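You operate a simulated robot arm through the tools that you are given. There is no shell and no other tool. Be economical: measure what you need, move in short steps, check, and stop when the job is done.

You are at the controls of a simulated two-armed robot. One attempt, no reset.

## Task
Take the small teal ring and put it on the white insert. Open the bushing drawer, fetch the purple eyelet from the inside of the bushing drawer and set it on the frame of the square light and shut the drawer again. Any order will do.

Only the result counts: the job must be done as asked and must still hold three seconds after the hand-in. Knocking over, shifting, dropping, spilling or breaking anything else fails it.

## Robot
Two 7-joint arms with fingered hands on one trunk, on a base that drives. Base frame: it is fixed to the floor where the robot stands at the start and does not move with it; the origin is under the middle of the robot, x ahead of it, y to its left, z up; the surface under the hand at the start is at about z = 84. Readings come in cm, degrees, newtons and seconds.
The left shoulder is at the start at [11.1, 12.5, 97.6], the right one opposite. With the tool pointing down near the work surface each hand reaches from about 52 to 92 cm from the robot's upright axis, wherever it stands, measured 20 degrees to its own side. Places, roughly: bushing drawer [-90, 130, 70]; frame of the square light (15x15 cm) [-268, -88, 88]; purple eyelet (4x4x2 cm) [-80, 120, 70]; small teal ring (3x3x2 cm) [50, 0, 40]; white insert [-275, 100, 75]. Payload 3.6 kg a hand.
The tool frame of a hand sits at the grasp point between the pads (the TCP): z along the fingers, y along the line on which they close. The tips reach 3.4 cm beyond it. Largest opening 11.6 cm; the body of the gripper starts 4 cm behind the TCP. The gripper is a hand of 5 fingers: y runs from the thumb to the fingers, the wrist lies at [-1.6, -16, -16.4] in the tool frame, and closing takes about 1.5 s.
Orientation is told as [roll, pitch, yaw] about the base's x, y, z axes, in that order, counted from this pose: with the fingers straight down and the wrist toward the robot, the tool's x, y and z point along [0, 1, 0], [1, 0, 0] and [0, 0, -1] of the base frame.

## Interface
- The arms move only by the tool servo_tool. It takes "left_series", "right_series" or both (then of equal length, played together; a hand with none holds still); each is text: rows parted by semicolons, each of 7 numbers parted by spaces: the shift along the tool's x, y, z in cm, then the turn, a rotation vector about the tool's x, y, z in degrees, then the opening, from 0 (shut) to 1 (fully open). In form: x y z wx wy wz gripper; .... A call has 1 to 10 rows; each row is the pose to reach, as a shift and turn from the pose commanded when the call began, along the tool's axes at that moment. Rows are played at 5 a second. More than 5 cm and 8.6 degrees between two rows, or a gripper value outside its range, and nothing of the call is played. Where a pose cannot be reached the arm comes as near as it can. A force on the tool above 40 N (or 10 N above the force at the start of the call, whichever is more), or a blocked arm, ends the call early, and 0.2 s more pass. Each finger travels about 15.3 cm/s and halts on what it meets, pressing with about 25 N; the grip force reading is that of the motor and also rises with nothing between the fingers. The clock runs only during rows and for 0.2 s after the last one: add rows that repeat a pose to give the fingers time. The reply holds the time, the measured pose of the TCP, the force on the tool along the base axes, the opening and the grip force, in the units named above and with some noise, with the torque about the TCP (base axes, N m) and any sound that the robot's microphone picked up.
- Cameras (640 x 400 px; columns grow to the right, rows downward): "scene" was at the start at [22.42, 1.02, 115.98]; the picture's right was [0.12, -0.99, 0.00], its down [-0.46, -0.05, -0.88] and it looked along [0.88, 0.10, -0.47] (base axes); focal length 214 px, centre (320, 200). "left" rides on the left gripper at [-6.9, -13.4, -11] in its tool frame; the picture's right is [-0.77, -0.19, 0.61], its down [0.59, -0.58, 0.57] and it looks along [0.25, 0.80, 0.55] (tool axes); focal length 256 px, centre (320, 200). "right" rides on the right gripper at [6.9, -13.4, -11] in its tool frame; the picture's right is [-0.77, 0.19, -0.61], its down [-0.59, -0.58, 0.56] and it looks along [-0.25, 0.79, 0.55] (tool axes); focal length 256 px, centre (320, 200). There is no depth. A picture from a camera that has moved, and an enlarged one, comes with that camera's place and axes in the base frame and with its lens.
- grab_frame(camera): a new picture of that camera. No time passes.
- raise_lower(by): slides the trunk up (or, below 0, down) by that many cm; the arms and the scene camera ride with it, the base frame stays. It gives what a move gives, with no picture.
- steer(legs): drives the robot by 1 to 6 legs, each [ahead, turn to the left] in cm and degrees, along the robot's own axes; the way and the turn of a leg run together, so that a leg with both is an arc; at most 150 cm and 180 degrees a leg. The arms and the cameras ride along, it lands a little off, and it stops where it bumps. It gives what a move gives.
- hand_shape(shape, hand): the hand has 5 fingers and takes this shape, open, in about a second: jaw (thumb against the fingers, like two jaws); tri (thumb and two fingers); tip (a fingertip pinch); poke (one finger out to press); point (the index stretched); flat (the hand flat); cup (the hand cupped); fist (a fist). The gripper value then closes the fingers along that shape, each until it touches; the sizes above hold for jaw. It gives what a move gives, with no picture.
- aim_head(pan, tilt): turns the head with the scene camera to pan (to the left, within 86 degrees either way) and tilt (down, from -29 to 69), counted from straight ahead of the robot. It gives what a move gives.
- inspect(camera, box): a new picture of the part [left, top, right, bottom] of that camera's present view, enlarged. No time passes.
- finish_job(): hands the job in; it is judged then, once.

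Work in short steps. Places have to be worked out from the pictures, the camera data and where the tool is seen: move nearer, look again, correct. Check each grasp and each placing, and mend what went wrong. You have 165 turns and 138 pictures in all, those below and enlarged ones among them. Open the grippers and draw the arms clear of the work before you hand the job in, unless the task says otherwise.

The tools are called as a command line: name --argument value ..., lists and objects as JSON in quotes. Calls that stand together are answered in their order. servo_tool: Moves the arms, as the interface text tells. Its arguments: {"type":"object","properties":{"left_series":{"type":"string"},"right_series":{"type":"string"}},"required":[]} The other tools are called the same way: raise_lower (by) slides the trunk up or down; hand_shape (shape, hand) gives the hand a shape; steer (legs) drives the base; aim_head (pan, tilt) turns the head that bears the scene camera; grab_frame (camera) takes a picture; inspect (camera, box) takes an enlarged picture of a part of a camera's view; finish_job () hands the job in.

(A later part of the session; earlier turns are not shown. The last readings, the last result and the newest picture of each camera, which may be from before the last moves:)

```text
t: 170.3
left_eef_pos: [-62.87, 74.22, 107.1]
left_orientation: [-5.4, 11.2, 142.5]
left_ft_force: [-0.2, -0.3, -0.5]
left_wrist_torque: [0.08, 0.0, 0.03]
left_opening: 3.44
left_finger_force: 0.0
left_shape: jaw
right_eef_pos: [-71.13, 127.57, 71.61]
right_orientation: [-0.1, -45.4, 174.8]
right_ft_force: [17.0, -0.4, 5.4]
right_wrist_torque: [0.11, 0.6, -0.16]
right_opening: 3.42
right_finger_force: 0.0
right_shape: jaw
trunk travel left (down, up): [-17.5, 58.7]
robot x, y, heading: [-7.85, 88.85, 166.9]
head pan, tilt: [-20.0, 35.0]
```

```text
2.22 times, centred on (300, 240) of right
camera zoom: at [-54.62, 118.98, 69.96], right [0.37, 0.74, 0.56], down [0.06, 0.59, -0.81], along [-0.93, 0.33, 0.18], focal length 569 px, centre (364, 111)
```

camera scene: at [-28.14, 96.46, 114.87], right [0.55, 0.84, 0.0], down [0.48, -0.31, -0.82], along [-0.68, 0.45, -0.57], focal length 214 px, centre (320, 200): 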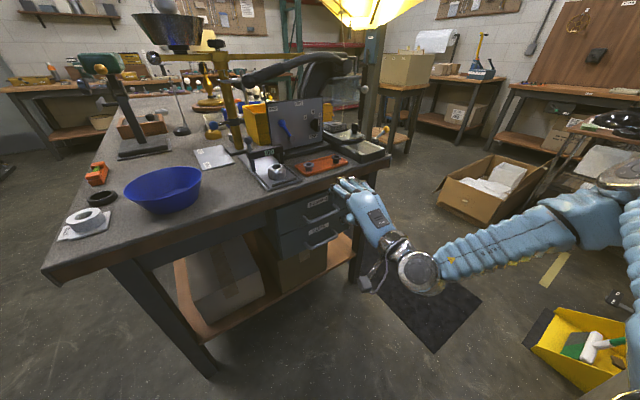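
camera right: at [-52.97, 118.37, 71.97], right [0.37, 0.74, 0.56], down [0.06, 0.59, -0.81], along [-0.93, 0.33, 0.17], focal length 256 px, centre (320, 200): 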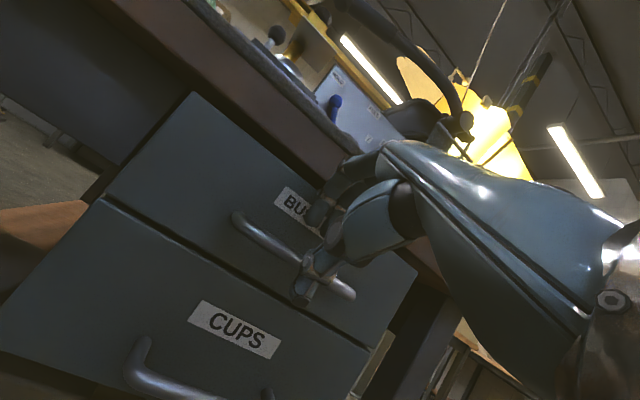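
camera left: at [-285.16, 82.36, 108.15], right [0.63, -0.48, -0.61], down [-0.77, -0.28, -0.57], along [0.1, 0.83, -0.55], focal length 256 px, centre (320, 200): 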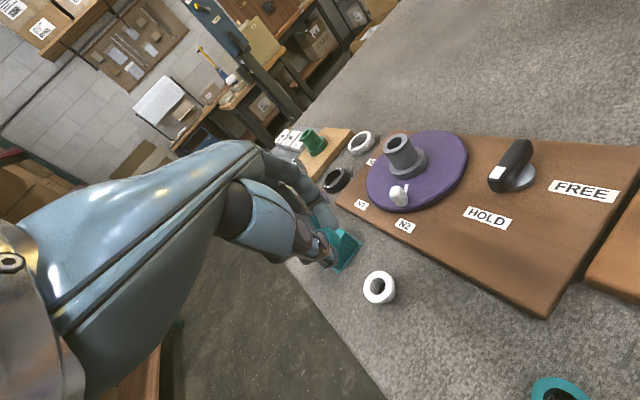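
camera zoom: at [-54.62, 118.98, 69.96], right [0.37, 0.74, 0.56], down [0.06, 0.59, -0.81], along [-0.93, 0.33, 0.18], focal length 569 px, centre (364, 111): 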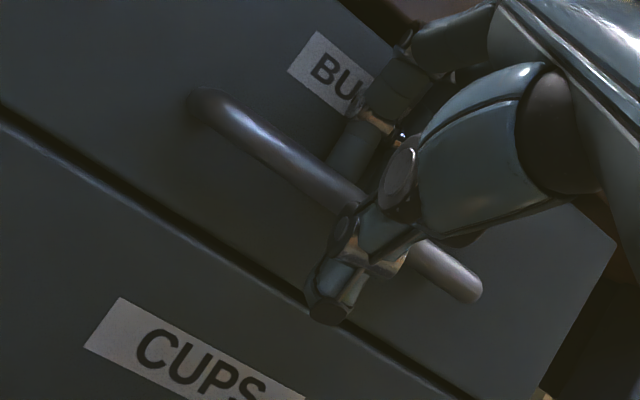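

The fingertips touch the drawer front behind the bar. I close now.

servo_tool --right_series "0 0 -0.3 0 0 0 0.3; 0 0 -0.3 0 0 0 0.15; 0 0 -0.3 0 0 0 0; 0 0 -0.3 0 0 0 0; 0 0 -0.3 0 0 0 0; 0 0 -0.3 0 0 0 0; 0 0 -0.3 0 0 0 0"

servo_tool --right_series "-0.1 -0.7 -0.7 0 0 0 0; -0.2 -1.4 -1.4 0 0 0 0; -0.3 -2.8 -2.8 0 0 0 0; -0.4 -4.2 -4.2 0 0 0 0; -0.4 -4.2 -4.2 0 0 0 0"

inspect --camera "scene" --box '[270, 150, 410, 270]'

```text
t: 171.9
left_eef_pos: [-63.1, 74.29, 107.0]
left_orientation: [-5.4, 11.3, 142.5]
left_ft_force: [0.0, -0.2, -0.1]
left_wrist_torque: [-0.01, 0.01, 0.0]
left_opening: 3.44
left_finger_force: 0.1
left_shape: jaw
right_eef_pos: [-71.04, 127.55, 71.74]
right_orientation: [-0.1, -45.2, 174.8]
right_ft_force: [-2.9, -2.0, 0.8]
right_wrist_torque: [0.02, 0.07, 0.06]
right_opening: 1.0
right_finger_force: 0.1
right_shape: jaw
trunk travel left (down, up): [-17.5, 58.7]
robot x, y, heading: [-7.53, 88.51, 166.8]
head pan, tilt: [-20.0, 35.0]
```

```text
t: 173.1
left_eef_pos: [-63.08, 74.15, 106.98]
left_orientation: [-5.5, 11.2, 142.5]
left_ft_force: [-0.2, 0.0, -0.8]
left_wrist_torque: [-0.03, 0.01, -0.03]
left_opening: 3.44
left_finger_force: 0.1
left_shape: jaw
right_eef_pos: [-65.17, 127.38, 71.73]
right_orientation: [0.0, -45.3, 174.8]
right_ft_force: [0.8, 1.2, -0.1]
right_wrist_torque: [-0.03, 0.05, -0.04]
right_opening: 0.88
right_finger_force: 0.1
right_shape: jaw
trunk travel left (down, up): [-17.5, 58.7]
robot x, y, heading: [-7.53, 89.0, 166.5]
head pan, tilt: [-20.0, 35.0]
```

```text
3.33 times, centred on (340, 210) of scene
camera zoom: at [-28.13, 96.47, 114.86], right [0.55, 0.84, 0.0], down [0.48, -0.32, -0.82], along [-0.68, 0.45, -0.57], focal length 715 px, centre (253, 167)
```

zoom: 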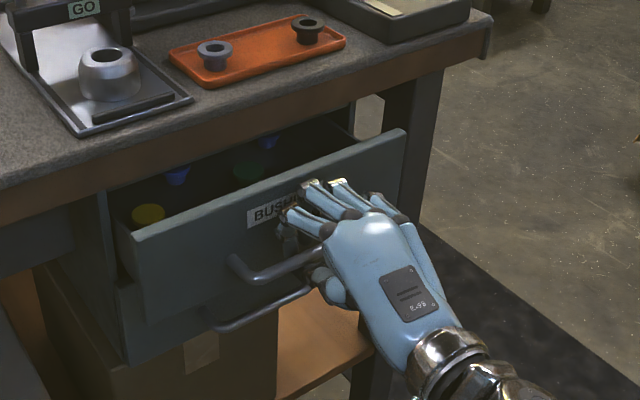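

The drawer is opening. I pull another 11 cm.

servo_tool --right_series "-0.1 -0.7 -0.7 0 0 0 0; -0.2 -1.8 -1.8 0 0 0 0; -0.4 -3.2 -3.2 0 0 0 0; -0.6 -4.6 -4.6 0 0 0 0; -0.8 -6 -6 0 0 0 0; -1 -7.4 -7.4 0 0 0 0; -1 -8 -8 0 0 0 0; -1 -8 -8 0 0 0 0"

inspect --camera "scene" --box '[250, 130, 430, 290]'

```text
t: 174.9
left_eef_pos: [-63.29, 74.34, 107.05]
left_orientation: [-5.5, 11.3, 142.5]
left_ft_force: [-0.1, 0.1, 1.1]
left_wrist_torque: [0.02, 0.02, 0.01]
left_opening: 3.45
left_finger_force: 0.1
left_shape: jaw
right_eef_pos: [-53.81, 127.37, 71.62]
right_orientation: [0.0, -45.2, 174.7]
right_ft_force: [0.0, 0.7, 0.8]
right_wrist_torque: [0.02, 0.0, 0.0]
right_opening: 0.92
right_finger_force: 0.0
right_shape: jaw
trunk travel left (down, up): [-17.5, 58.7]
robot x, y, heading: [-7.56, 88.69, 166.4]
head pan, tilt: [-20.0, 35.0]
```

```text
2.50 times, centred on (340, 210) of scene
camera zoom: at [-28.15, 96.45, 114.86], right [0.55, 0.84, 0.0], down [0.48, -0.31, -0.82], along [-0.68, 0.45, -0.57], focal length 536 px, centre (270, 175)
```

zoom: 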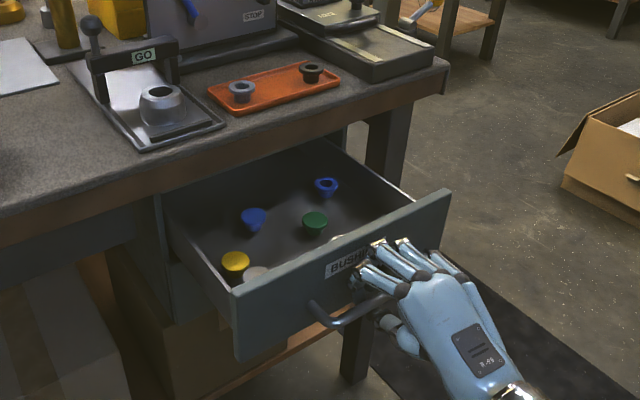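

The drawer is open about 17 cm with several small parts inside. I zoom into the drawer to find the purple eyelet.

inspect --camera "scene" --box '[310, 180, 390, 240]'

```text
6.67 times, centred on (350, 210) of scene
camera zoom: at [-28.15, 96.45, 114.86], right [0.55, 0.84, 0.0], down [0.48, -0.31, -0.82], along [-0.68, 0.45, -0.57], focal length 1430 px, centre (120, 133)
```

zoom: 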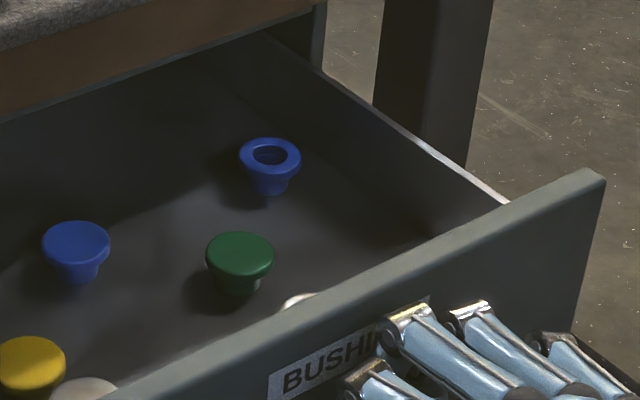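

There are several knobs and a blue flanged eyelet visible; a purple one may be hidden. I release the handle and lift the hand away for a better view.

servo_tool --right_series "0 0 0 0 0 0 0.2; 0 0 0 0 0 0 0.35; 0 0 0 0 0 0 0.35; 0 0 -3 0 0 0 0.35; 0 0 -7 0 0 0 0.35; 0 0 -11 0 0 0 0.35; 0 2 -15 5 0 0 0.35; 0 5 -18 10 0 0 0.35; 0 8 -20 15 0 0 0.35; 0 8 -20 15 0 0 0.35"

raise_lower --by 20

inspect --camera "scene" --box '[250, 180, 400, 310]'

grab_frame --camera "right"

```text
t: 177.1
left_eef_pos: [-63.25, 73.83, 106.79]
left_orientation: [-5.7, 11.4, 142.7]
left_ft_force: [-1.0, -0.8, -0.4]
left_wrist_torque: [0.06, -0.06, -0.05]
left_opening: 3.45
left_finger_force: 0.1
left_shape: jaw
right_eef_pos: [-47.92, 129.81, 90.74]
right_orientation: [0.0, -29.8, 175.1]
right_ft_force: [-0.9, -0.8, -0.3]
right_wrist_torque: [0.03, -0.06, -0.02]
right_opening: 4.08
right_finger_force: 0.1
right_shape: jaw
right hand out of reach, approached as far as the arm can: row 7, 8, 9, 10
trunk travel left (down, up): [-17.5, 58.7]
robot x, y, heading: [-7.96, 88.38, 167.0]
head pan, tilt: [-20.0, 35.0]
```

```text
t: 179.2
left_eef_pos: [-63.15, 74.3, 127.0]
left_orientation: [-5.5, 11.4, 142.5]
left_ft_force: [0.1, 0.6, -1.1]
left_wrist_torque: [0.03, -0.05, -0.02]
left_opening: 3.46
left_finger_force: 0.0
left_shape: jaw
right_eef_pos: [-47.51, 130.41, 111.03]
right_orientation: [0.1, -30.0, 174.7]
right_ft_force: [-1.0, -0.6, -0.1]
right_wrist_torque: [-0.01, -0.02, -0.01]
right_opening: 4.03
right_finger_force: 0.1
right_shape: jaw
trunk travel left (down, up): [-37.5, 38.7]
robot x, y, heading: [-7.8, 88.61, 166.7]
head pan, tilt: [-20.0, 35.0]
```

```text
3.08 times, centred on (325, 245) of scene
camera zoom: at [-19.97, 94.54, 135.5], right [0.55, 0.84, 0.0], down [0.48, -0.31, -0.82], along [-0.68, 0.45, -0.57], focal length 660 px, centre (305, 62)
```

zoom: 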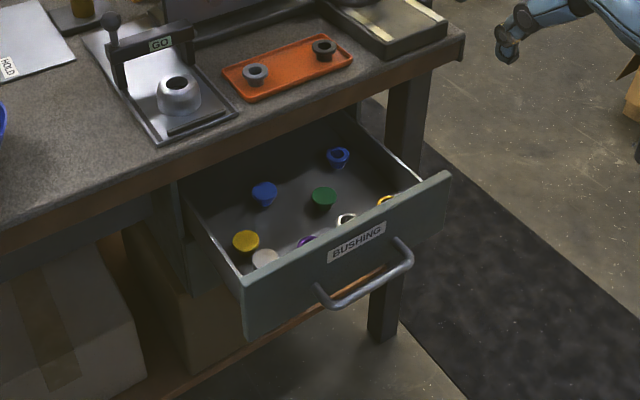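

```text
42 pictures are left
camera right: at [-31.1, 121.87, 113.9], right [0.21, 0.75, 0.62], down [0.27, 0.57, -0.78], along [-0.94, 0.33, -0.08], focal length 256 px, centre (320, 200)
```

right: 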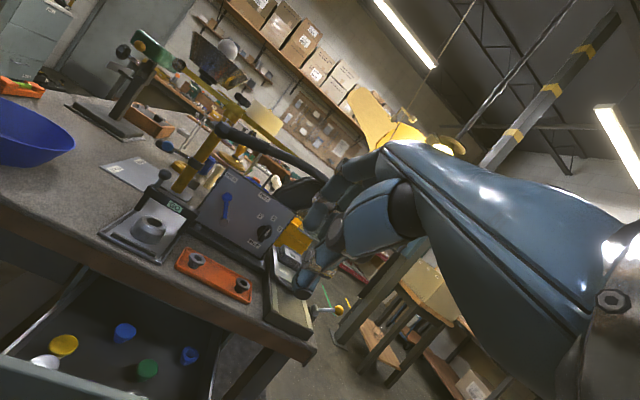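

The purple eyelet is just visible behind the front panel, near [-67, 126, 68]. I raise the trunk further for a steeper view.

raise_lower --by 34

aim_head --pan -20 --tilt 60

inspect --camera "scene" --box '[250, 110, 410, 240]'

```text
t: 182.6
left_eef_pos: [-63.14, 74.29, 160.92]
left_orientation: [-5.5, 11.2, 142.6]
left_ft_force: [-0.1, -0.1, -0.8]
left_wrist_torque: [0.02, 0.01, 0.02]
left_opening: 3.46
left_finger_force: 0.0
left_shape: jaw
right_eef_pos: [-47.51, 130.34, 145.09]
right_orientation: [0.1, -30.2, 174.7]
right_ft_force: [0.1, -0.7, 0.0]
right_wrist_torque: [0.04, -0.02, 0.01]
right_opening: 4.05
right_finger_force: 0.1
right_shape: jaw
trunk travel left (down, up): [-71.5, 4.7]
robot x, y, heading: [-7.93, 88.66, 166.6]
head pan, tilt: [-20.0, 35.0]
```

```text
t: 183.4
left_eef_pos: [-63.06, 74.28, 160.96]
left_orientation: [-5.5, 11.2, 142.6]
left_ft_force: [-0.5, 0.6, 0.1]
left_wrist_torque: [0.01, 0.03, 0.0]
left_opening: 3.43
left_finger_force: 0.0
left_shape: jaw
right_eef_pos: [-47.4, 130.38, 144.97]
right_orientation: [0.0, -30.2, 174.8]
right_ft_force: [-0.1, -1.0, 0.3]
right_wrist_torque: [0.03, 0.01, -0.03]
right_opening: 4.09
right_finger_force: 0.1
right_shape: jaw
trunk travel left (down, up): [-71.5, 4.7]
robot x, y, heading: [-7.83, 89.0, 166.7]
head pan, tilt: [-20.0, 60.0]
```

```text
3.08 times, centred on (330, 175) of scene
camera zoom: at [-14.4, 92.48, 166.24], right [0.55, 0.84, 0.0], down [0.72, -0.47, -0.5], along [-0.42, 0.27, -0.87], focal length 660 px, centre (289, 277)
```

zoom: 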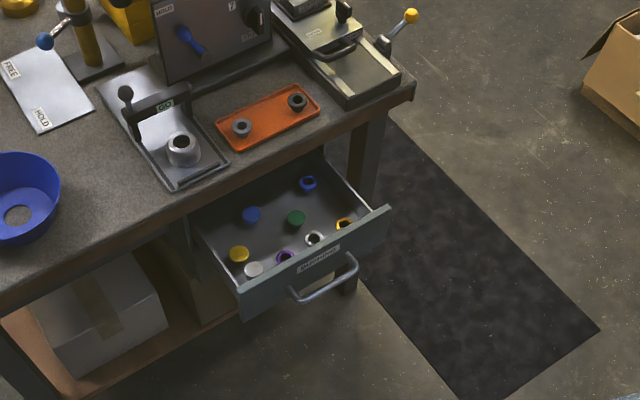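

The purple eyelet sits in the front row, with neighbours about 5 cm to each side. I switch the right hand to the three-finger shape, which is narrower, and lower the trunk.

hand_shape --hand "right" --shape "tri"

raise_lower --by -44

```text
t: 184.3
left_eef_pos: [-63.18, 74.27, 160.99]
left_orientation: [-5.4, 11.4, 142.6]
left_ft_force: [-0.7, -0.7, -0.2]
left_wrist_torque: [0.0, -0.02, 0.01]
left_opening: 3.48
left_finger_force: 0.1
left_shape: jaw
right_eef_pos: [-47.6, 130.35, 145.08]
right_orientation: [0.0, -30.2, 174.8]
right_ft_force: [-0.7, 0.9, -0.3]
right_wrist_torque: [-0.01, 0.0, -0.01]
right_opening: 11.56
right_finger_force: 0.0
right_shape: tri
trunk travel left (down, up): [-71.5, 4.7]
robot x, y, heading: [-7.44, 88.63, 166.8]
head pan, tilt: [-20.0, 60.0]
```

```text
refused: -44 is not a number from -40 to 40
```

raise_lower --by -40

```text
t: 188.2
left_eef_pos: [-62.97, 74.3, 121.2]
left_orientation: [-5.6, 11.3, 142.6]
left_ft_force: [0.2, 0.2, 1.0]
left_wrist_torque: [0.0, -0.01, 0.03]
left_opening: 3.43
left_finger_force: 0.0
left_shape: jaw
right_eef_pos: [-47.36, 130.35, 105.1]
right_orientation: [-0.1, -30.1, 174.8]
right_ft_force: [0.2, 0.2, -0.7]
right_wrist_torque: [-0.01, 0.01, 0.0]
right_opening: 11.58
right_finger_force: 0.0
right_shape: tri
trunk travel left (down, up): [-31.5, 44.7]
robot x, y, heading: [-7.68, 88.92, 167.0]
head pan, tilt: [-20.0, 60.0]
```

I level the right hand over the drawer near [-60, 125, 96].

servo_tool --right_series "1.6 1.5 3.4 7.5 0 0 0.6; 3.2 3 6.9 15 0 0 0.6; 4.8 4.5 10.3 22.5 0 0 0.6; 6.4 5.95 13.8 30 0 0 0.6; 6.4 5.95 13.8 30 0 0 0.6; 6.4 5.95 13.8 30 0 0 0.6"

grab_frame --camera "right"

grab_frame --camera "scene"

```text
t: 189.6
left_eef_pos: [-63.08, 74.27, 120.99]
left_orientation: [-5.5, 11.3, 142.4]
left_ft_force: [0.5, -0.4, 0.4]
left_wrist_torque: [0.02, -0.03, 0.0]
left_opening: 3.45
left_finger_force: 0.0
left_shape: jaw
right_eef_pos: [-60.12, 124.98, 96.26]
right_orientation: [-0.2, -0.1, 174.6]
right_ft_force: [-0.4, 0.1, -0.8]
right_wrist_torque: [0.03, -0.02, -0.01]
right_opening: 6.98
right_finger_force: 0.1
right_shape: tri
trunk travel left (down, up): [-31.5, 44.7]
robot x, y, heading: [-7.85, 88.85, 166.5]
head pan, tilt: [-20.0, 60.0]
```

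```text
40 pictures are left
camera right: at [-47.39, 116.79, 107.24], right [-0.11, 0.78, 0.61], down [0.63, 0.53, -0.57], along [-0.77, 0.32, -0.55], focal length 256 px, centre (320, 200)
```

right: 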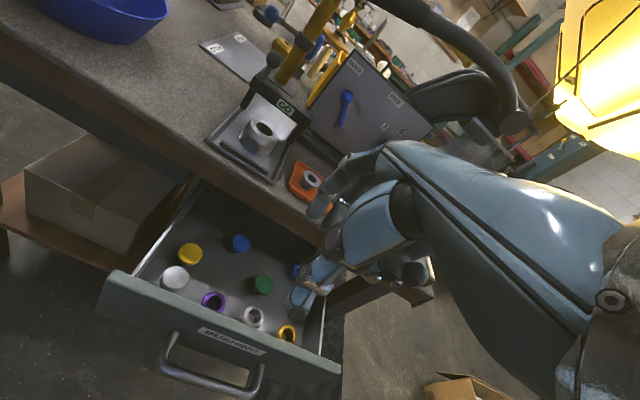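

```text
39 pictures are left
camera scene: at [-20.13, 93.79, 125.98], right [0.55, 0.84, 0.0], down [0.72, -0.47, -0.5], along [-0.42, 0.27, -0.87], focal length 214 px, centre (320, 200)
```

scene: 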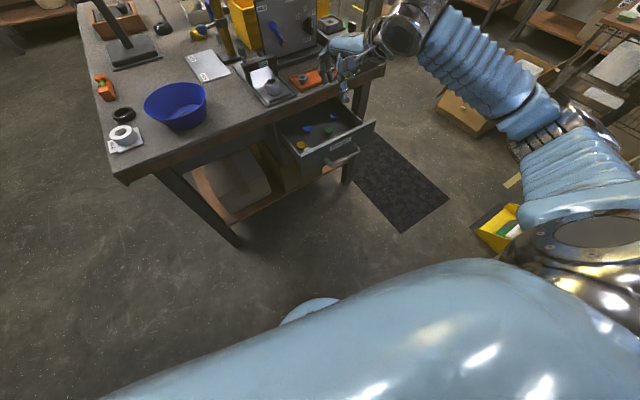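

The views agree on the purple eyelet at [-65.5, 124.7, 68] (top); the panel's inner face is at about x = -60. I move above it at z 84 and check.

servo_tool --right_series "0.3 1.9 4 0 0 -1.8 0.5; 0.6 3.7 8 0 0 -3.6 0.5; 0.8 5.5 12 0 0 -5.4 0.5; 0.8 5.5 12 0 0 -5.4 0.5; 0.8 5.5 12 0 0 -5.4 0.5"

grab_frame --camera "right"

inspect --camera "scene" --box '[270, 30, 410, 180]'

```text
t: 190.8
left_eef_pos: [-62.97, 74.25, 121.0]
left_orientation: [-5.5, 11.3, 142.5]
left_ft_force: [-0.1, 0.1, 0.1]
left_wrist_torque: [0.03, 0.0, -0.04]
left_opening: 3.43
left_finger_force: 0.0
left_shape: jaw
right_eef_pos: [-65.75, 124.78, 84.25]
right_orientation: [0.0, -0.2, -179.8]
right_ft_force: [-0.7, 0.7, -0.4]
right_wrist_torque: [-0.03, -0.02, -0.02]
right_opening: 5.81
right_finger_force: 0.1
right_shape: tri
trunk travel left (down, up): [-31.5, 44.7]
robot x, y, heading: [-7.74, 88.69, 166.6]
head pan, tilt: [-20.0, 60.0]
```

```text
38 pictures are left
camera right: at [-52.32, 117.87, 95.22], right [-0.19, 0.77, 0.61], down [0.57, 0.59, -0.57], along [-0.8, 0.24, -0.55], focal length 256 px, centre (320, 200)
```

right: 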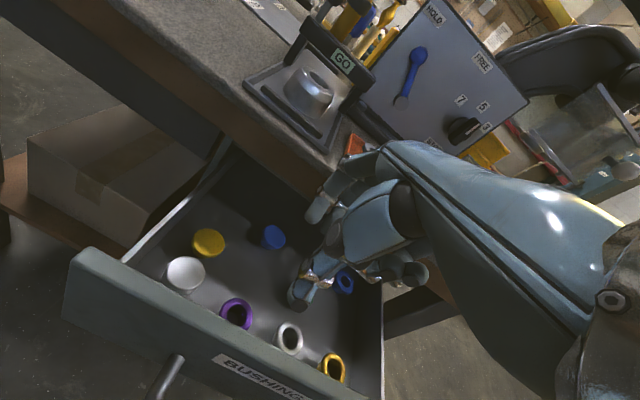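

```text
2.67 times, centred on (340, 105) of scene
camera zoom: at [-20.13, 93.8, 125.98], right [0.55, 0.84, 0.0], down [0.72, -0.47, -0.5], along [-0.42, 0.27, -0.87], focal length 572 px, centre (267, 453)
```

zoom: 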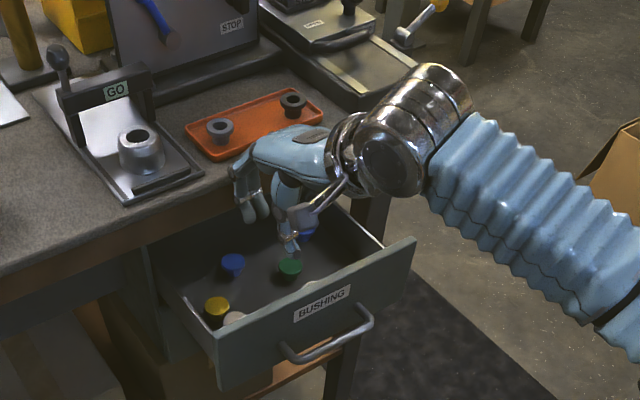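

The eyelet is confirmed at [-65.4, 124.7, 68]. I lower to z 77 watching the force and the table edge.

servo_tool --right_series "0 0 2 0 0 0 0.5; 0 0 4 0 0 0 0.5; 0 0 6 0 0 0 0.5; 0 0 7.2 0 0 0 0.5; 0 0 7.2 0 0 0 0.5"

inspect --camera "right" --box '[160, 120, 440, 390]'

inspect --camera "scene" --box '[300, 70, 380, 150]'

```text
t: 192.0
left_eef_pos: [-63.14, 74.32, 120.96]
left_orientation: [-5.5, 11.2, 142.4]
left_ft_force: [0.2, -0.3, 0.2]
left_wrist_torque: [0.0, 0.01, -0.01]
left_opening: 3.44
left_finger_force: 0.0
left_shape: jaw
right_eef_pos: [-65.59, 124.86, 76.94]
right_orientation: [-0.1, -0.1, -179.8]
right_ft_force: [-0.3, -0.3, 0.3]
right_wrist_torque: [0.01, 0.0, 0.01]
right_opening: 5.81
right_finger_force: 0.0
right_shape: tri
trunk travel left (down, up): [-31.5, 44.7]
robot x, y, heading: [-7.93, 88.69, 166.8]
head pan, tilt: [-20.0, 60.0]
```

```text
1.48 times, centred on (300, 255) of right
camera zoom: at [-52.26, 117.8, 87.97], right [-0.19, 0.77, 0.61], down [0.57, 0.59, -0.57], along [-0.8, 0.25, -0.55], focal length 379 px, centre (350, 118)
```

zoom: 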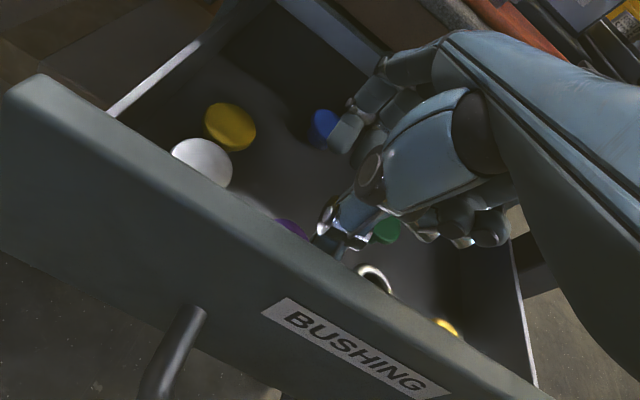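

```text
5.00 times, centred on (340, 110) of scene
camera zoom: at [-20.12, 93.8, 125.98], right [0.55, 0.84, 0.0], down [0.72, -0.47, -0.5], along [-0.42, 0.27, -0.87], focal length 1072 px, centre (220, 650)
```

zoom: 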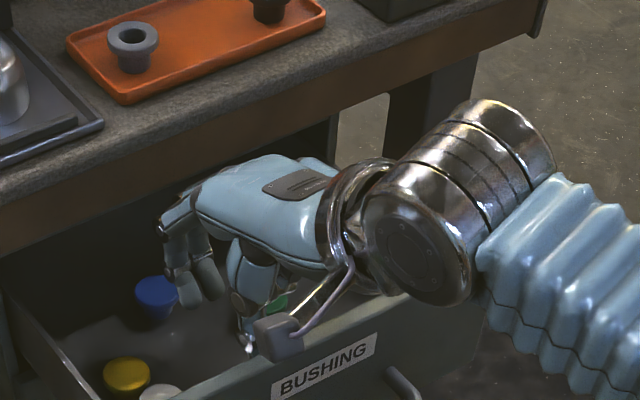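

Everything is clear: the table edge, the panel, and the wrist parts. I go down in steps to about z 70.

servo_tool --right_series "0 0 2 0 0 0 0.5; 0 0 4 0 0 0 0.5; 0 0 5.5 0 0 0 0.5; 0 0 6.5 0 0 0 0.5; 0 0 6.5 0 0 0 0.5"

inspect --camera "scene" --box '[300, 70, 380, 150]'

```text
t: 193.1
left_eef_pos: [-63.11, 74.26, 121.03]
left_orientation: [-5.5, 11.3, 142.4]
left_ft_force: [0.2, -0.2, -0.5]
left_wrist_torque: [-0.02, -0.03, 0.0]
left_opening: 3.44
left_finger_force: 0.0
left_shape: jaw
right_eef_pos: [-66.56, 124.9, 71.92]
right_orientation: [0.1, -2.2, -179.8]
right_ft_force: [-0.2, -0.1, 18.1]
right_wrist_torque: [-0.06, -0.52, -0.02]
right_opening: 5.79
right_finger_force: 0.1
right_shape: tri
trunk travel left (down, up): [-31.5, 44.7]
robot x, y, heading: [-8.17, 88.76, 166.5]
head pan, tilt: [-20.0, 60.0]
stopped in row 5 (right hand): the force on the tool passed its limit at 42 N (the readings are from after the stop); the commanded pose is now the measured one
```

```text
5.00 times, centred on (340, 110) of scene
camera zoom: at [-20.1, 93.77, 125.98], right [0.55, 0.84, 0.0], down [0.72, -0.48, -0.5], along [-0.42, 0.27, -0.87], focal length 1072 px, centre (220, 650)
```

zoom: 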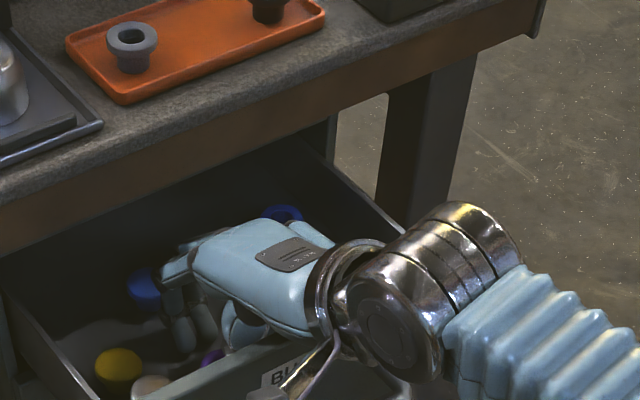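

Something was touched on the thumb side at TCP z 71.9. I rise 4 cm and look again.

servo_tool --right_series "0 0 -2 0 0 0 0.5; 0 0 -4 2 0 0 0.5; 0 -0.9 -5 2.2 0 0 0.5; 0 -0.9 -5 2.2 0 0 0.5"

inspect --camera "right" --box '[160, 120, 440, 390]'

inspect --camera "scene" --box '[300, 70, 380, 150]'

```text
t: 194.1
left_eef_pos: [-63.17, 74.28, 120.97]
left_orientation: [-5.6, 11.3, 142.4]
left_ft_force: [0.2, 0.3, -0.5]
left_wrist_torque: [0.02, -0.02, 0.02]
left_opening: 3.43
left_finger_force: 0.0
left_shape: jaw
right_eef_pos: [-65.36, 125.09, 76.4]
right_orientation: [-0.1, 0.8, -179.8]
right_ft_force: [0.0, 0.1, 0.2]
right_wrist_torque: [-0.02, 0.01, -0.03]
right_opening: 5.74
right_finger_force: 0.0
right_shape: tri
trunk travel left (down, up): [-31.5, 44.7]
robot x, y, heading: [-7.91, 88.23, 166.6]
head pan, tilt: [-20.0, 60.0]
```

```text
1.48 times, centred on (300, 255) of right
camera zoom: at [-51.99, 118.04, 87.67], right [-0.2, 0.77, 0.61], down [0.58, 0.59, -0.56], along [-0.79, 0.25, -0.56], focal length 379 px, centre (350, 118)
```

zoom: 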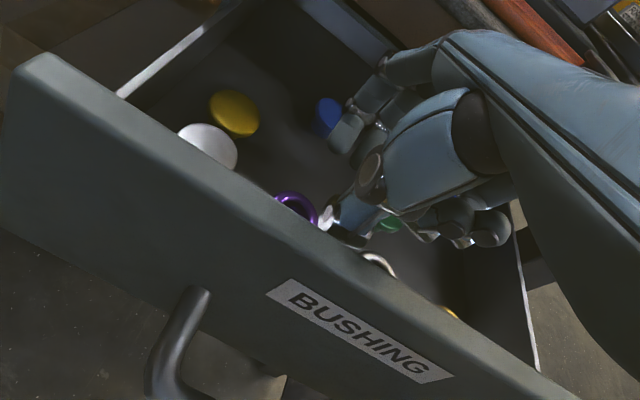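

```text
5.00 times, centred on (340, 110) of scene
camera zoom: at [-20.13, 93.81, 125.98], right [0.55, 0.84, 0.0], down [0.72, -0.48, -0.5], along [-0.42, 0.27, -0.87], focal length 1072 px, centre (220, 650)
```

zoom: 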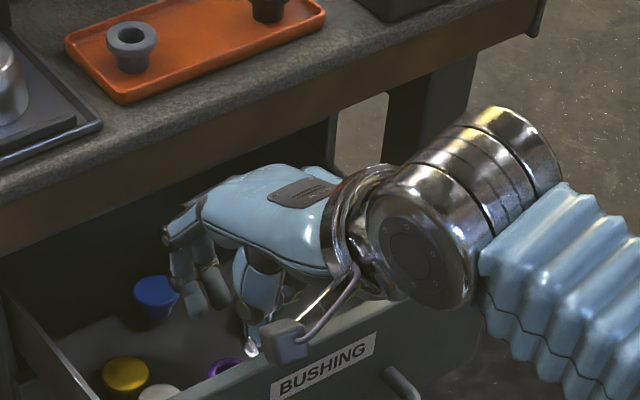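

The eyelet's centre is now near [-66.5, 124.8]; the thumb must have touched its rim, since the real grip centre lies about 1 cm on the finger side of the TCP. I open to 0.6, shift slightly, and go down again in small steps.

servo_tool --right_series "0.3 -0.4 0 0 0 0 0.6; 0.3 -0.4 1.5 0 0 0 0.6; 0.3 -0.4 3 0 0 0 0.6; 0.3 -0.4 4 0 0 0 0.6; 0.3 -0.4 4.6 0 0 0 0.6; 0.3 -0.4 5.2 0 0 0 0.6; 0.3 -0.4 5.2 0 0 0 0.6"

inspect --camera "right" --box '[200, 140, 400, 330]'

```text
t: 195.7
left_eef_pos: [-62.81, 74.26, 121.09]
left_orientation: [-5.5, 11.2, 142.4]
left_ft_force: [0.8, -0.5, 0.3]
left_wrist_torque: [-0.02, 0.02, 0.0]
left_opening: 3.45
left_finger_force: 0.1
left_shape: jaw
right_eef_pos: [-65.03, 124.61, 71.87]
right_orientation: [-0.2, -0.1, -179.8]
right_ft_force: [-1.2, 2.8, 29.7]
right_wrist_torque: [-0.02, 0.94, -0.11]
right_opening: 6.77
right_finger_force: 0.1
right_shape: tri
trunk travel left (down, up): [-31.5, 44.7]
robot x, y, heading: [-8.07, 88.89, 166.9]
head pan, tilt: [-20.0, 60.0]
```

```text
2.11 times, centred on (300, 235) of right
camera zoom: at [-51.51, 117.66, 82.96], right [-0.19, 0.77, 0.61], down [0.57, 0.59, -0.56], along [-0.8, 0.25, -0.55], focal length 539 px, centre (362, 126)
```

zoom: 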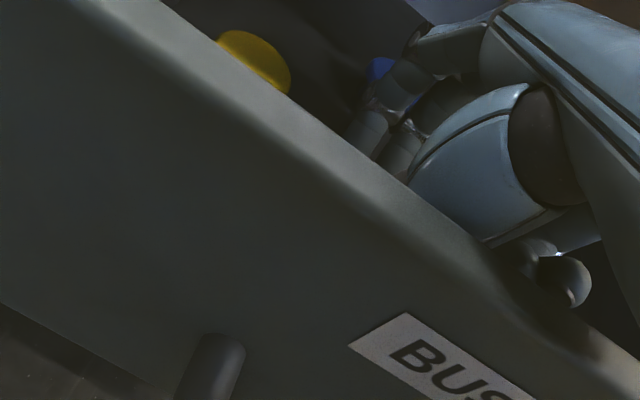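

Contact on both sides came at TCP z 71.9, so that is the drawer floor (about 68.5), and the eyelet centre works out near [-64.8, 124]. The fingers straddle it; I rise 0.3 cm, shift a bit, and close.

servo_tool --right_series "0.2 0 -0.5 0 0 0 0.6; 0.4 0 -0.5 0 0 0 0.6; 0.4 0 -0.5 0 0 0 0.45; 0.4 0 -0.5 0 0 0 0.3; 0.4 0 -0.5 0 0 0 0.15; 0.4 0 -0.5 0 0 0 0; 0.4 0 -0.5 0 0 0 0; 0.4 0 -0.5 0 0 0 0; 0.4 0 -0.5 0 0 0 0; 0.4 0 -0.5 0 0 0 0"

```text
t: 197.9
left_eef_pos: [-62.89, 74.11, 121.13]
left_orientation: [-5.6, 11.1, 142.5]
left_ft_force: [1.0, 0.3, 0.0]
left_wrist_torque: [0.02, -0.01, -0.02]
left_opening: 3.46
left_finger_force: 0.1
left_shape: jaw
right_eef_pos: [-64.8, 124.2, 71.92]
right_orientation: [-0.1, 0.5, -179.8]
right_ft_force: [-0.4, -4.0, 21.3]
right_wrist_torque: [-0.21, -0.25, -0.03]
right_opening: 1.67
right_finger_force: 25.0
right_shape: tri
trunk travel left (down, up): [-31.5, 44.7]
robot x, y, heading: [-7.36, 88.61, 166.6]
head pan, tilt: [-20.0, 60.0]
```

Gripped something at 1.7 cm with 25 N. I lift and look.

servo_tool --right_series "0 0 -2 0 0 0 0; 0 0 -5 0 0 0 0; 0 0 -9 0 0 0 0; 0 0 -12 0 0 0 0; 0 0 -12 0 0 0 0"

inspect --camera "right" --box '[160, 140, 400, 360]'

inspect --camera "scene" --box '[290, 50, 390, 150]'

```text
t: 199.1
left_eef_pos: [-63.24, 74.39, 120.94]
left_orientation: [-5.5, 11.3, 142.4]
left_ft_force: [0.1, 0.7, 0.3]
left_wrist_torque: [0.02, 0.02, -0.01]
left_opening: 3.41
left_finger_force: 0.0
left_shape: jaw
right_eef_pos: [-65.01, 124.35, 83.82]
right_orientation: [-0.1, 0.8, -179.9]
right_ft_force: [-0.1, -0.9, -0.1]
right_wrist_torque: [-0.02, 0.01, 0.01]
right_opening: 1.6
right_finger_force: 25.2
right_shape: tri
trunk travel left (down, up): [-31.5, 44.7]
robot x, y, heading: [-7.96, 88.66, 166.7]
head pan, tilt: [-20.0, 60.0]
```

```text
1.82 times, centred on (280, 250) of right
camera zoom: at [-51.74, 117.34, 95.05], right [-0.2, 0.77, 0.61], down [0.58, 0.59, -0.56], along [-0.79, 0.25, -0.56], focal length 465 px, centre (393, 109)
```

zoom: 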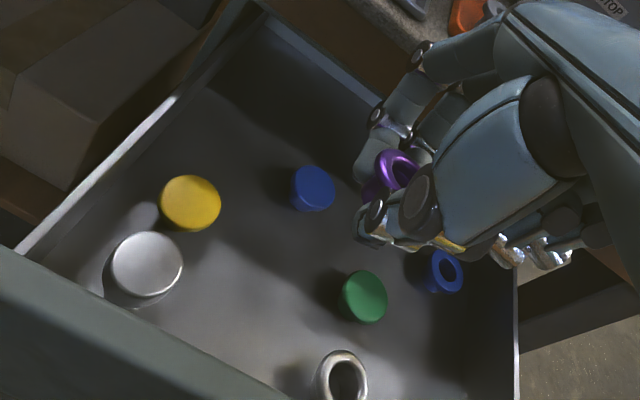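

```text
4.00 times, centred on (340, 100) of scene
camera zoom: at [-20.12, 93.83, 125.98], right [0.55, 0.84, 0.0], down [0.72, -0.48, -0.5], along [-0.42, 0.27, -0.87], focal length 858 px, centre (240, 600)
```

zoom: 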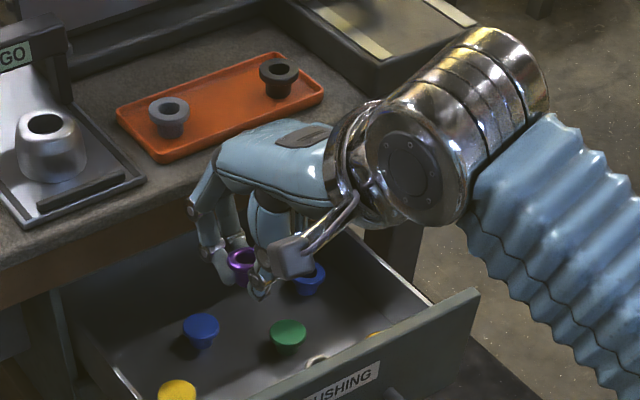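

I hold the purple eyelet by its stem. I retract the right hand up and back, then I will reposition to push the drawer shut with the free left hand.

servo_tool --right_series "0 0 -4 0 0 0 0; 0 0 -8 0 0 0 0; 0 -3 -11 0 0 0 0; 0 -6 -14 0 0 0 0; 0 -9 -17 0 0 0 0; 0 -12 -20 0 0 0 0; 0 -15 -22 0 0 0 0; 0 -17 -22 0 0 0 0; 0 -17 -22 0 0 0 0"

hand_shape --hand "left" --shape "fist"

```text
t: 201.1
left_eef_pos: [-63.12, 74.35, 120.94]
left_orientation: [-5.6, 11.3, 142.4]
left_ft_force: [-0.8, 0.9, 0.0]
left_wrist_torque: [0.05, -0.05, -0.02]
left_opening: 3.44
left_finger_force: 0.1
left_shape: jaw
right_eef_pos: [-48.14, 124.17, 105.87]
right_orientation: [-0.1, 0.7, -179.8]
right_ft_force: [0.1, -0.9, 0.2]
right_wrist_torque: [0.01, 0.0, 0.03]
right_opening: 1.63
right_finger_force: 24.9
right_shape: tri
trunk travel left (down, up): [-31.5, 44.7]
robot x, y, heading: [-7.53, 89.0, 166.8]
head pan, tilt: [-20.0, 60.0]
```

```text
t: 202.0
left_eef_pos: [-62.98, 74.21, 120.85]
left_orientation: [-5.5, 11.3, 142.5]
left_ft_force: [-1.4, 0.3, -0.9]
left_wrist_torque: [0.01, 0.02, 0.01]
left_opening: 0.0
left_finger_force: 0.0
left_shape: fist
right_eef_pos: [-48.12, 124.24, 105.91]
right_orientation: [-0.1, 0.7, -179.8]
right_ft_force: [-0.5, 0.2, -1.0]
right_wrist_torque: [-0.01, 0.01, -0.02]
right_opening: 1.61
right_finger_force: 25.1
right_shape: tri
trunk travel left (down, up): [-31.5, 44.7]
robot x, y, heading: [-7.76, 88.79, 166.6]
head pan, tilt: [-20.0, 60.0]
```

I raise the trunk a bit for clearance over the stool and drive to about (-8, 133), facing -x.

raise_lower --by 12

steer --legs '[[0, -77], [44, 0], [0, 90]]'

aim_head --pan 10 --tilt 40

grab_frame --camera "scene"

```text
t: 203.5
left_eef_pos: [-63.18, 74.33, 132.9]
left_orientation: [-5.6, 11.4, 142.4]
left_ft_force: [0.6, 0.5, 0.2]
left_wrist_torque: [0.02, 0.0, 0.02]
left_opening: 0.0
left_finger_force: 0.2
left_shape: fist
right_eef_pos: [-48.19, 124.14, 117.81]
right_orientation: [0.0, 0.8, -179.8]
right_ft_force: [0.0, -0.8, 0.1]
right_wrist_torque: [0.04, -0.02, 0.01]
right_opening: 1.62
right_finger_force: 25.2
right_shape: tri
trunk travel left (down, up): [-43.5, 32.7]
robot x, y, heading: [-7.67, 88.57, 166.7]
head pan, tilt: [-20.0, 60.0]
```

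```text
t: 213.3
left_eef_pos: [-58.5, 107.12, 133.02]
left_orientation: [-5.4, 11.3, 154.8]
left_ft_force: [0.9, -0.3, -0.7]
left_wrist_torque: [0.03, 0.0, 0.01]
left_opening: 0.01
left_finger_force: 0.1
left_shape: fist
right_eef_pos: [-54.75, 159.06, 117.98]
right_orientation: [-0.1, 0.7, -167.4]
right_ft_force: [0.9, -0.3, -0.8]
right_wrist_torque: [0.01, 0.0, -0.01]
right_opening: 1.59
right_finger_force: 25.3
right_shape: tri
trunk travel left (down, up): [-43.5, 32.7]
robot x, y, heading: [-7.55, 133.06, 179.3]
head pan, tilt: [-20.0, 60.0]
```

```text
t: 214.2
left_eef_pos: [-58.46, 107.09, 132.83]
left_orientation: [-5.5, 11.3, 154.9]
left_ft_force: [-0.1, -0.1, -0.4]
left_wrist_torque: [0.02, -0.03, -0.01]
left_opening: 0.01
left_finger_force: 0.0
left_shape: fist
right_eef_pos: [-54.7, 159.01, 117.85]
right_orientation: [-0.2, 0.7, -167.4]
right_ft_force: [-0.5, 0.0, 0.5]
right_wrist_torque: [-0.01, 0.0, -0.03]
right_opening: 1.61
right_finger_force: 24.5
right_shape: tri
trunk travel left (down, up): [-43.5, 32.7]
robot x, y, heading: [-7.65, 132.93, 179.3]
head pan, tilt: [10.0, 40.0]
```

```text
28 pictures are left
camera scene: at [-19.31, 131.61, 140.81], right [-0.16, 0.99, 0.0], down [0.64, 0.1, -0.77], along [-0.76, -0.12, -0.64], focal length 214 px, centre (320, 200)
```

scene: 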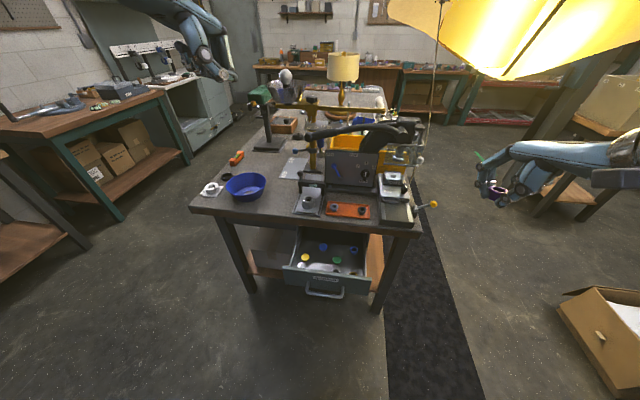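

The panel spans y 112 to 143. I lower the trunk and bring the left fist level at yaw 180, back from the drawer.

raise_lower --by -26

servo_tool --left_series "-3.9 -1.2 1 -2.3 1.1 -5 0; -7.7 -2.4 2 -4.5 2.2 -10 0; -11.6 -3.6 3.5 -6.8 3.3 -15 0; -15.5 -4.8 5 -9 4.4 -20 0; -19.3 -5.9 7 -11.3 5.5 -25 0; -19.3 -5.9 7 -11.3 5.5 -25 0; -19.3 -5.9 7 -11.3 5.5 -25 0"

```text
t: 216.9
left_eef_pos: [-58.43, 107.21, 106.98]
left_orientation: [-5.5, 11.2, 154.9]
left_ft_force: [0.0, 0.7, 0.3]
left_wrist_torque: [0.01, -0.02, 0.01]
left_opening: 0.01
left_finger_force: 0.0
left_shape: fist
right_eef_pos: [-54.67, 159.08, 91.95]
right_orientation: [-0.1, 0.6, -167.5]
right_ft_force: [-0.2, -0.4, 0.1]
right_wrist_torque: [0.01, -0.01, 0.03]
right_opening: 1.59
right_finger_force: 24.9
right_shape: tri
trunk travel left (down, up): [-17.5, 58.7]
robot x, y, heading: [-7.7, 133.12, 179.1]
head pan, tilt: [10.0, 40.0]
```

```text
t: 218.5
left_eef_pos: [-58.1, 98.15, 101.63]
left_orientation: [-0.8, 1.8, 171.1]
left_ft_force: [-0.2, -1.1, -0.2]
left_wrist_torque: [-0.01, 0.0, 0.03]
left_opening: 0.01
left_finger_force: 0.1
left_shape: fist
left hand out of reach, approached as far as the arm can: row 1, 2, 3, 4, 5, 6, 7
right_eef_pos: [-54.6, 159.08, 91.89]
right_orientation: [-0.1, 0.7, -167.4]
right_ft_force: [0.0, -0.4, 0.7]
right_wrist_torque: [0.01, 0.01, 0.0]
right_opening: 1.6
right_finger_force: 25.0
right_shape: tri
trunk travel left (down, up): [-17.5, 58.7]
robot x, y, heading: [-7.29, 132.96, 179.2]
head pan, tilt: [10.0, 40.0]
```

That target was too close to the trunk. I pitch the left hand forward by 45 degrees here instead.

servo_tool --left_series "0 0 0 -7.5 0 0 0; 0 0 0 -15 0 0 0; 0 0 0 -22.5 0 0 0; 0 0 0 -30 0 0 0; 0 0 0 -37.5 0 0 0; 0 0 0 -45 0 0 0; 0 0 0 -45 0 0 0"

grab_frame --camera "scene"

```text
t: 220.1
left_eef_pos: [-57.89, 98.38, 101.52]
left_orientation: [-1.1, -43.3, 171.9]
left_ft_force: [-0.2, -0.5, 0.6]
left_wrist_torque: [0.0, 0.03, 0.01]
left_opening: 0.0
left_finger_force: 0.0
left_shape: fist
left hand out of reach, approached as far as the arm can: row 3, 4
right_eef_pos: [-54.71, 158.95, 91.98]
right_orientation: [0.0, 0.7, -167.4]
right_ft_force: [-0.5, 0.4, -0.5]
right_wrist_torque: [0.0, 0.02, 0.04]
right_opening: 1.59
right_finger_force: 25.4
right_shape: tri
trunk travel left (down, up): [-17.5, 58.7]
robot x, y, heading: [-7.57, 132.94, 179.3]
head pan, tilt: [10.0, 40.0]
```

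```text
27 pictures are left
camera scene: at [-29.26, 131.75, 114.11], right [-0.16, 0.99, 0.0], down [0.64, 0.1, -0.77], along [-0.76, -0.12, -0.64], focal length 214 px, centre (320, 200)
```

scene: 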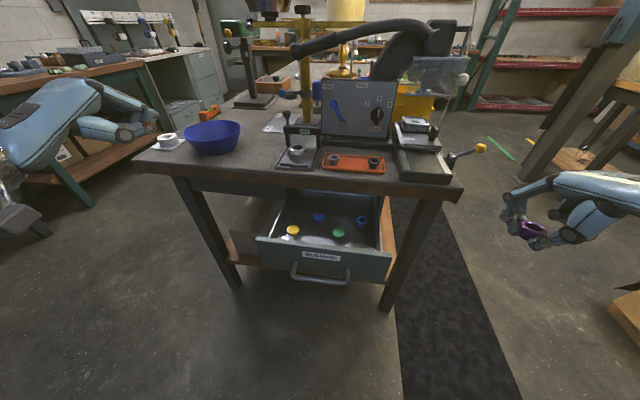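

The fist is too close to the trunk for this stance. I turn left 20 degrees and raise the trunk 15 so the left shoulder moves back.

steer --legs '[[0, 20]]'

raise_lower --by 15

```text
t: 221.6
left_eef_pos: [-43.07, 83.25, 101.65]
left_orientation: [-1.2, -43.2, -168.2]
left_ft_force: [0.5, 0.9, -0.1]
left_wrist_torque: [-0.04, 0.04, 0.0]
left_opening: 0.0
left_finger_force: 0.0
left_shape: fist
right_eef_pos: [-60.64, 141.37, 92.0]
right_orientation: [-0.2, 0.8, -147.6]
right_ft_force: [0.2, -0.7, -0.9]
right_wrist_torque: [0.06, 0.03, -0.01]
right_opening: 1.58
right_finger_force: 24.9
right_shape: tri
trunk travel left (down, up): [-17.5, 58.7]
robot x, y, heading: [-7.46, 133.41, -160.8]
head pan, tilt: [10.0, 40.0]
```

```text
t: 223.3
left_eef_pos: [-43.08, 83.15, 116.54]
left_orientation: [-1.0, -43.2, -168.1]
left_ft_force: [-0.4, -0.2, -0.2]
left_wrist_torque: [-0.01, 0.01, 0.02]
left_opening: 0.0
left_finger_force: 0.0
left_shape: fist
right_eef_pos: [-60.78, 141.35, 106.78]
right_orientation: [-0.1, 0.8, -147.5]
right_ft_force: [-0.6, 0.1, 0.1]
right_wrist_torque: [0.01, -0.01, 0.01]
right_opening: 1.61
right_finger_force: 25.2
right_shape: tri
trunk travel left (down, up): [-32.5, 43.7]
robot x, y, heading: [-7.21, 132.85, -160.9]
head pan, tilt: [10.0, 40.0]
```

I bring the left fist toward the front of the drawer, in two stages.

servo_tool --left_series "-2.8 -2.7 2.5 0 0 0 0; -5.7 -5.3 4.9 0 0 0 0; -8.5 -8 7.4 0 0 0 0; -11.3 -10.7 9.9 0 0 0 0; -14.2 -13.3 12.3 0 0 0 0; -17 -16 14.8 0 0 0 0; -19.8 -18.7 17.3 0 0 0 0; -22.7 -21.3 19.7 0 0 0 0; -25.5 -24 22.2 0 0 0 0; -25.5 -24 22.2 0 0 0 0"

grab_frame --camera "scene"

```text
t: 225.5
left_eef_pos: [-45.88, 109.08, 84.37]
left_orientation: [-1.0, -43.2, -168.2]
left_ft_force: [0.8, 0.2, -0.1]
left_wrist_torque: [0.01, -0.01, -0.01]
left_opening: 0.0
left_finger_force: 0.1
left_shape: fist
left hand out of reach, approached as far as the arm can: row 3, 4, 5, 6
right_eef_pos: [-60.76, 141.38, 106.92]
right_orientation: [-0.1, 0.7, -147.5]
right_ft_force: [-0.1, -0.4, -0.1]
right_wrist_torque: [0.08, 0.01, -0.02]
right_opening: 1.6
right_finger_force: 25.2
right_shape: tri
trunk travel left (down, up): [-32.5, 43.7]
robot x, y, heading: [-7.71, 132.59, -161.0]
head pan, tilt: [10.0, 40.0]
```

```text
26 pictures are left
camera scene: at [-21.15, 126.63, 129.68], right [-0.48, 0.88, 0.0], down [0.56, 0.31, -0.77], along [-0.67, -0.37, -0.64], focal length 214 px, centre (320, 200)
```

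scene: 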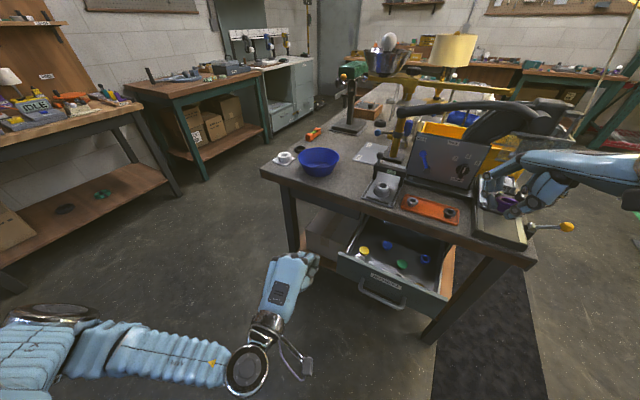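

The fist is beside the drawer front. I move it in front of the handle's centre, near [-47, 126, 73].

servo_tool --left_series "-3.4 -1.8 1.3 0 0 0 0; -6.8 -3.7 2.5 0 0 0 0; -10.2 -5.5 3.8 0 0 0 0; -13.6 -7.4 5 0 0 0 0; -16.9 -9.2 6.3 0 0 0 0; -16.9 -9.2 6.3 0 0 0 0"

inspect --camera "scene" --box '[240, 180, 480, 360]'

```text
t: 226.9
left_eef_pos: [-46.77, 126.23, 73.73]
left_orientation: [-1.0, -43.3, -168.3]
left_ft_force: [-1.5, -0.4, 0.0]
left_wrist_torque: [-0.04, 0.03, -0.01]
left_opening: 0.0
left_finger_force: 0.0
left_shape: fist
right_eef_pos: [-60.75, 141.38, 106.94]
right_orientation: [-0.2, 0.8, -147.6]
right_ft_force: [-0.3, 0.4, -0.3]
right_wrist_torque: [0.01, -0.02, 0.0]
right_opening: 1.6
right_finger_force: 25.3
right_shape: tri
trunk travel left (down, up): [-32.5, 43.7]
robot x, y, heading: [-7.58, 133.11, -161.0]
head pan, tilt: [10.0, 40.0]
```

```text
2.22 times, centred on (360, 270) of scene
camera zoom: at [-21.15, 126.65, 129.68], right [-0.48, 0.87, 0.0], down [0.56, 0.31, -0.77], along [-0.67, -0.37, -0.64], focal length 477 px, centre (231, 44)
```

zoom: 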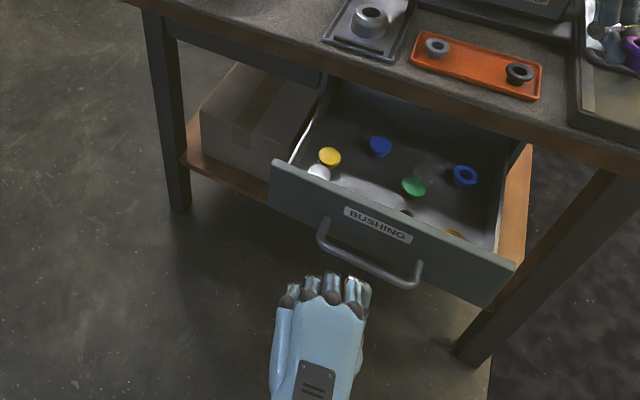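

The fist is lined up with the handle. I push along -x and watch the force.

servo_tool --left_series "-0.5 1.8 1.7 0 0 0 0; -1 3.6 3.3 0 0 0 0; -1.6 5.4 5 0 0 0 0; -2.1 7.2 6.7 0 0 0 0; -2.6 8.9 8.3 0 0 0 0; -3 10.4 9.7 0 0 0 0; -3 10.4 9.7 0 0 0 0"

inspect --camera "scene" --box '[240, 180, 480, 360]'

```text
t: 228.5
left_eef_pos: [-61.44, 126.4, 73.79]
left_orientation: [-1.0, -43.3, -168.3]
left_ft_force: [-0.8, 0.1, -0.5]
left_wrist_torque: [0.01, -0.02, 0.01]
left_opening: 0.0
left_finger_force: 0.0
left_shape: fist
right_eef_pos: [-60.68, 141.44, 106.88]
right_orientation: [-0.2, 0.8, -147.6]
right_ft_force: [0.1, 0.7, 0.3]
right_wrist_torque: [-0.02, 0.03, 0.0]
right_opening: 1.56
right_finger_force: 25.1
right_shape: tri
trunk travel left (down, up): [-32.5, 43.7]
robot x, y, heading: [-7.66, 132.7, -161.0]
head pan, tilt: [10.0, 40.0]
```

```text
2.22 times, centred on (360, 270) of scene
camera zoom: at [-21.15, 126.66, 129.68], right [-0.48, 0.87, 0.0], down [0.56, 0.31, -0.77], along [-0.67, -0.37, -0.64], focal length 477 px, centre (231, 44)
```

zoom: 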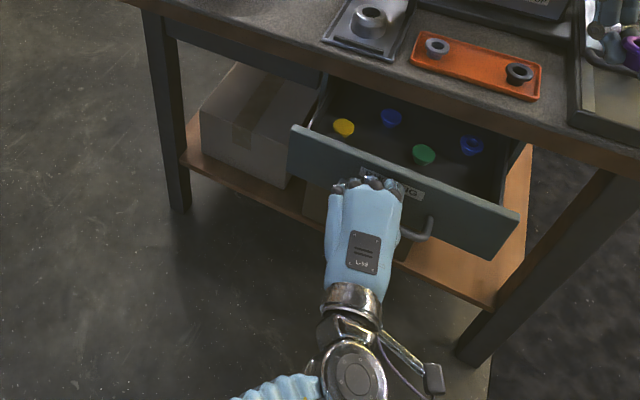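

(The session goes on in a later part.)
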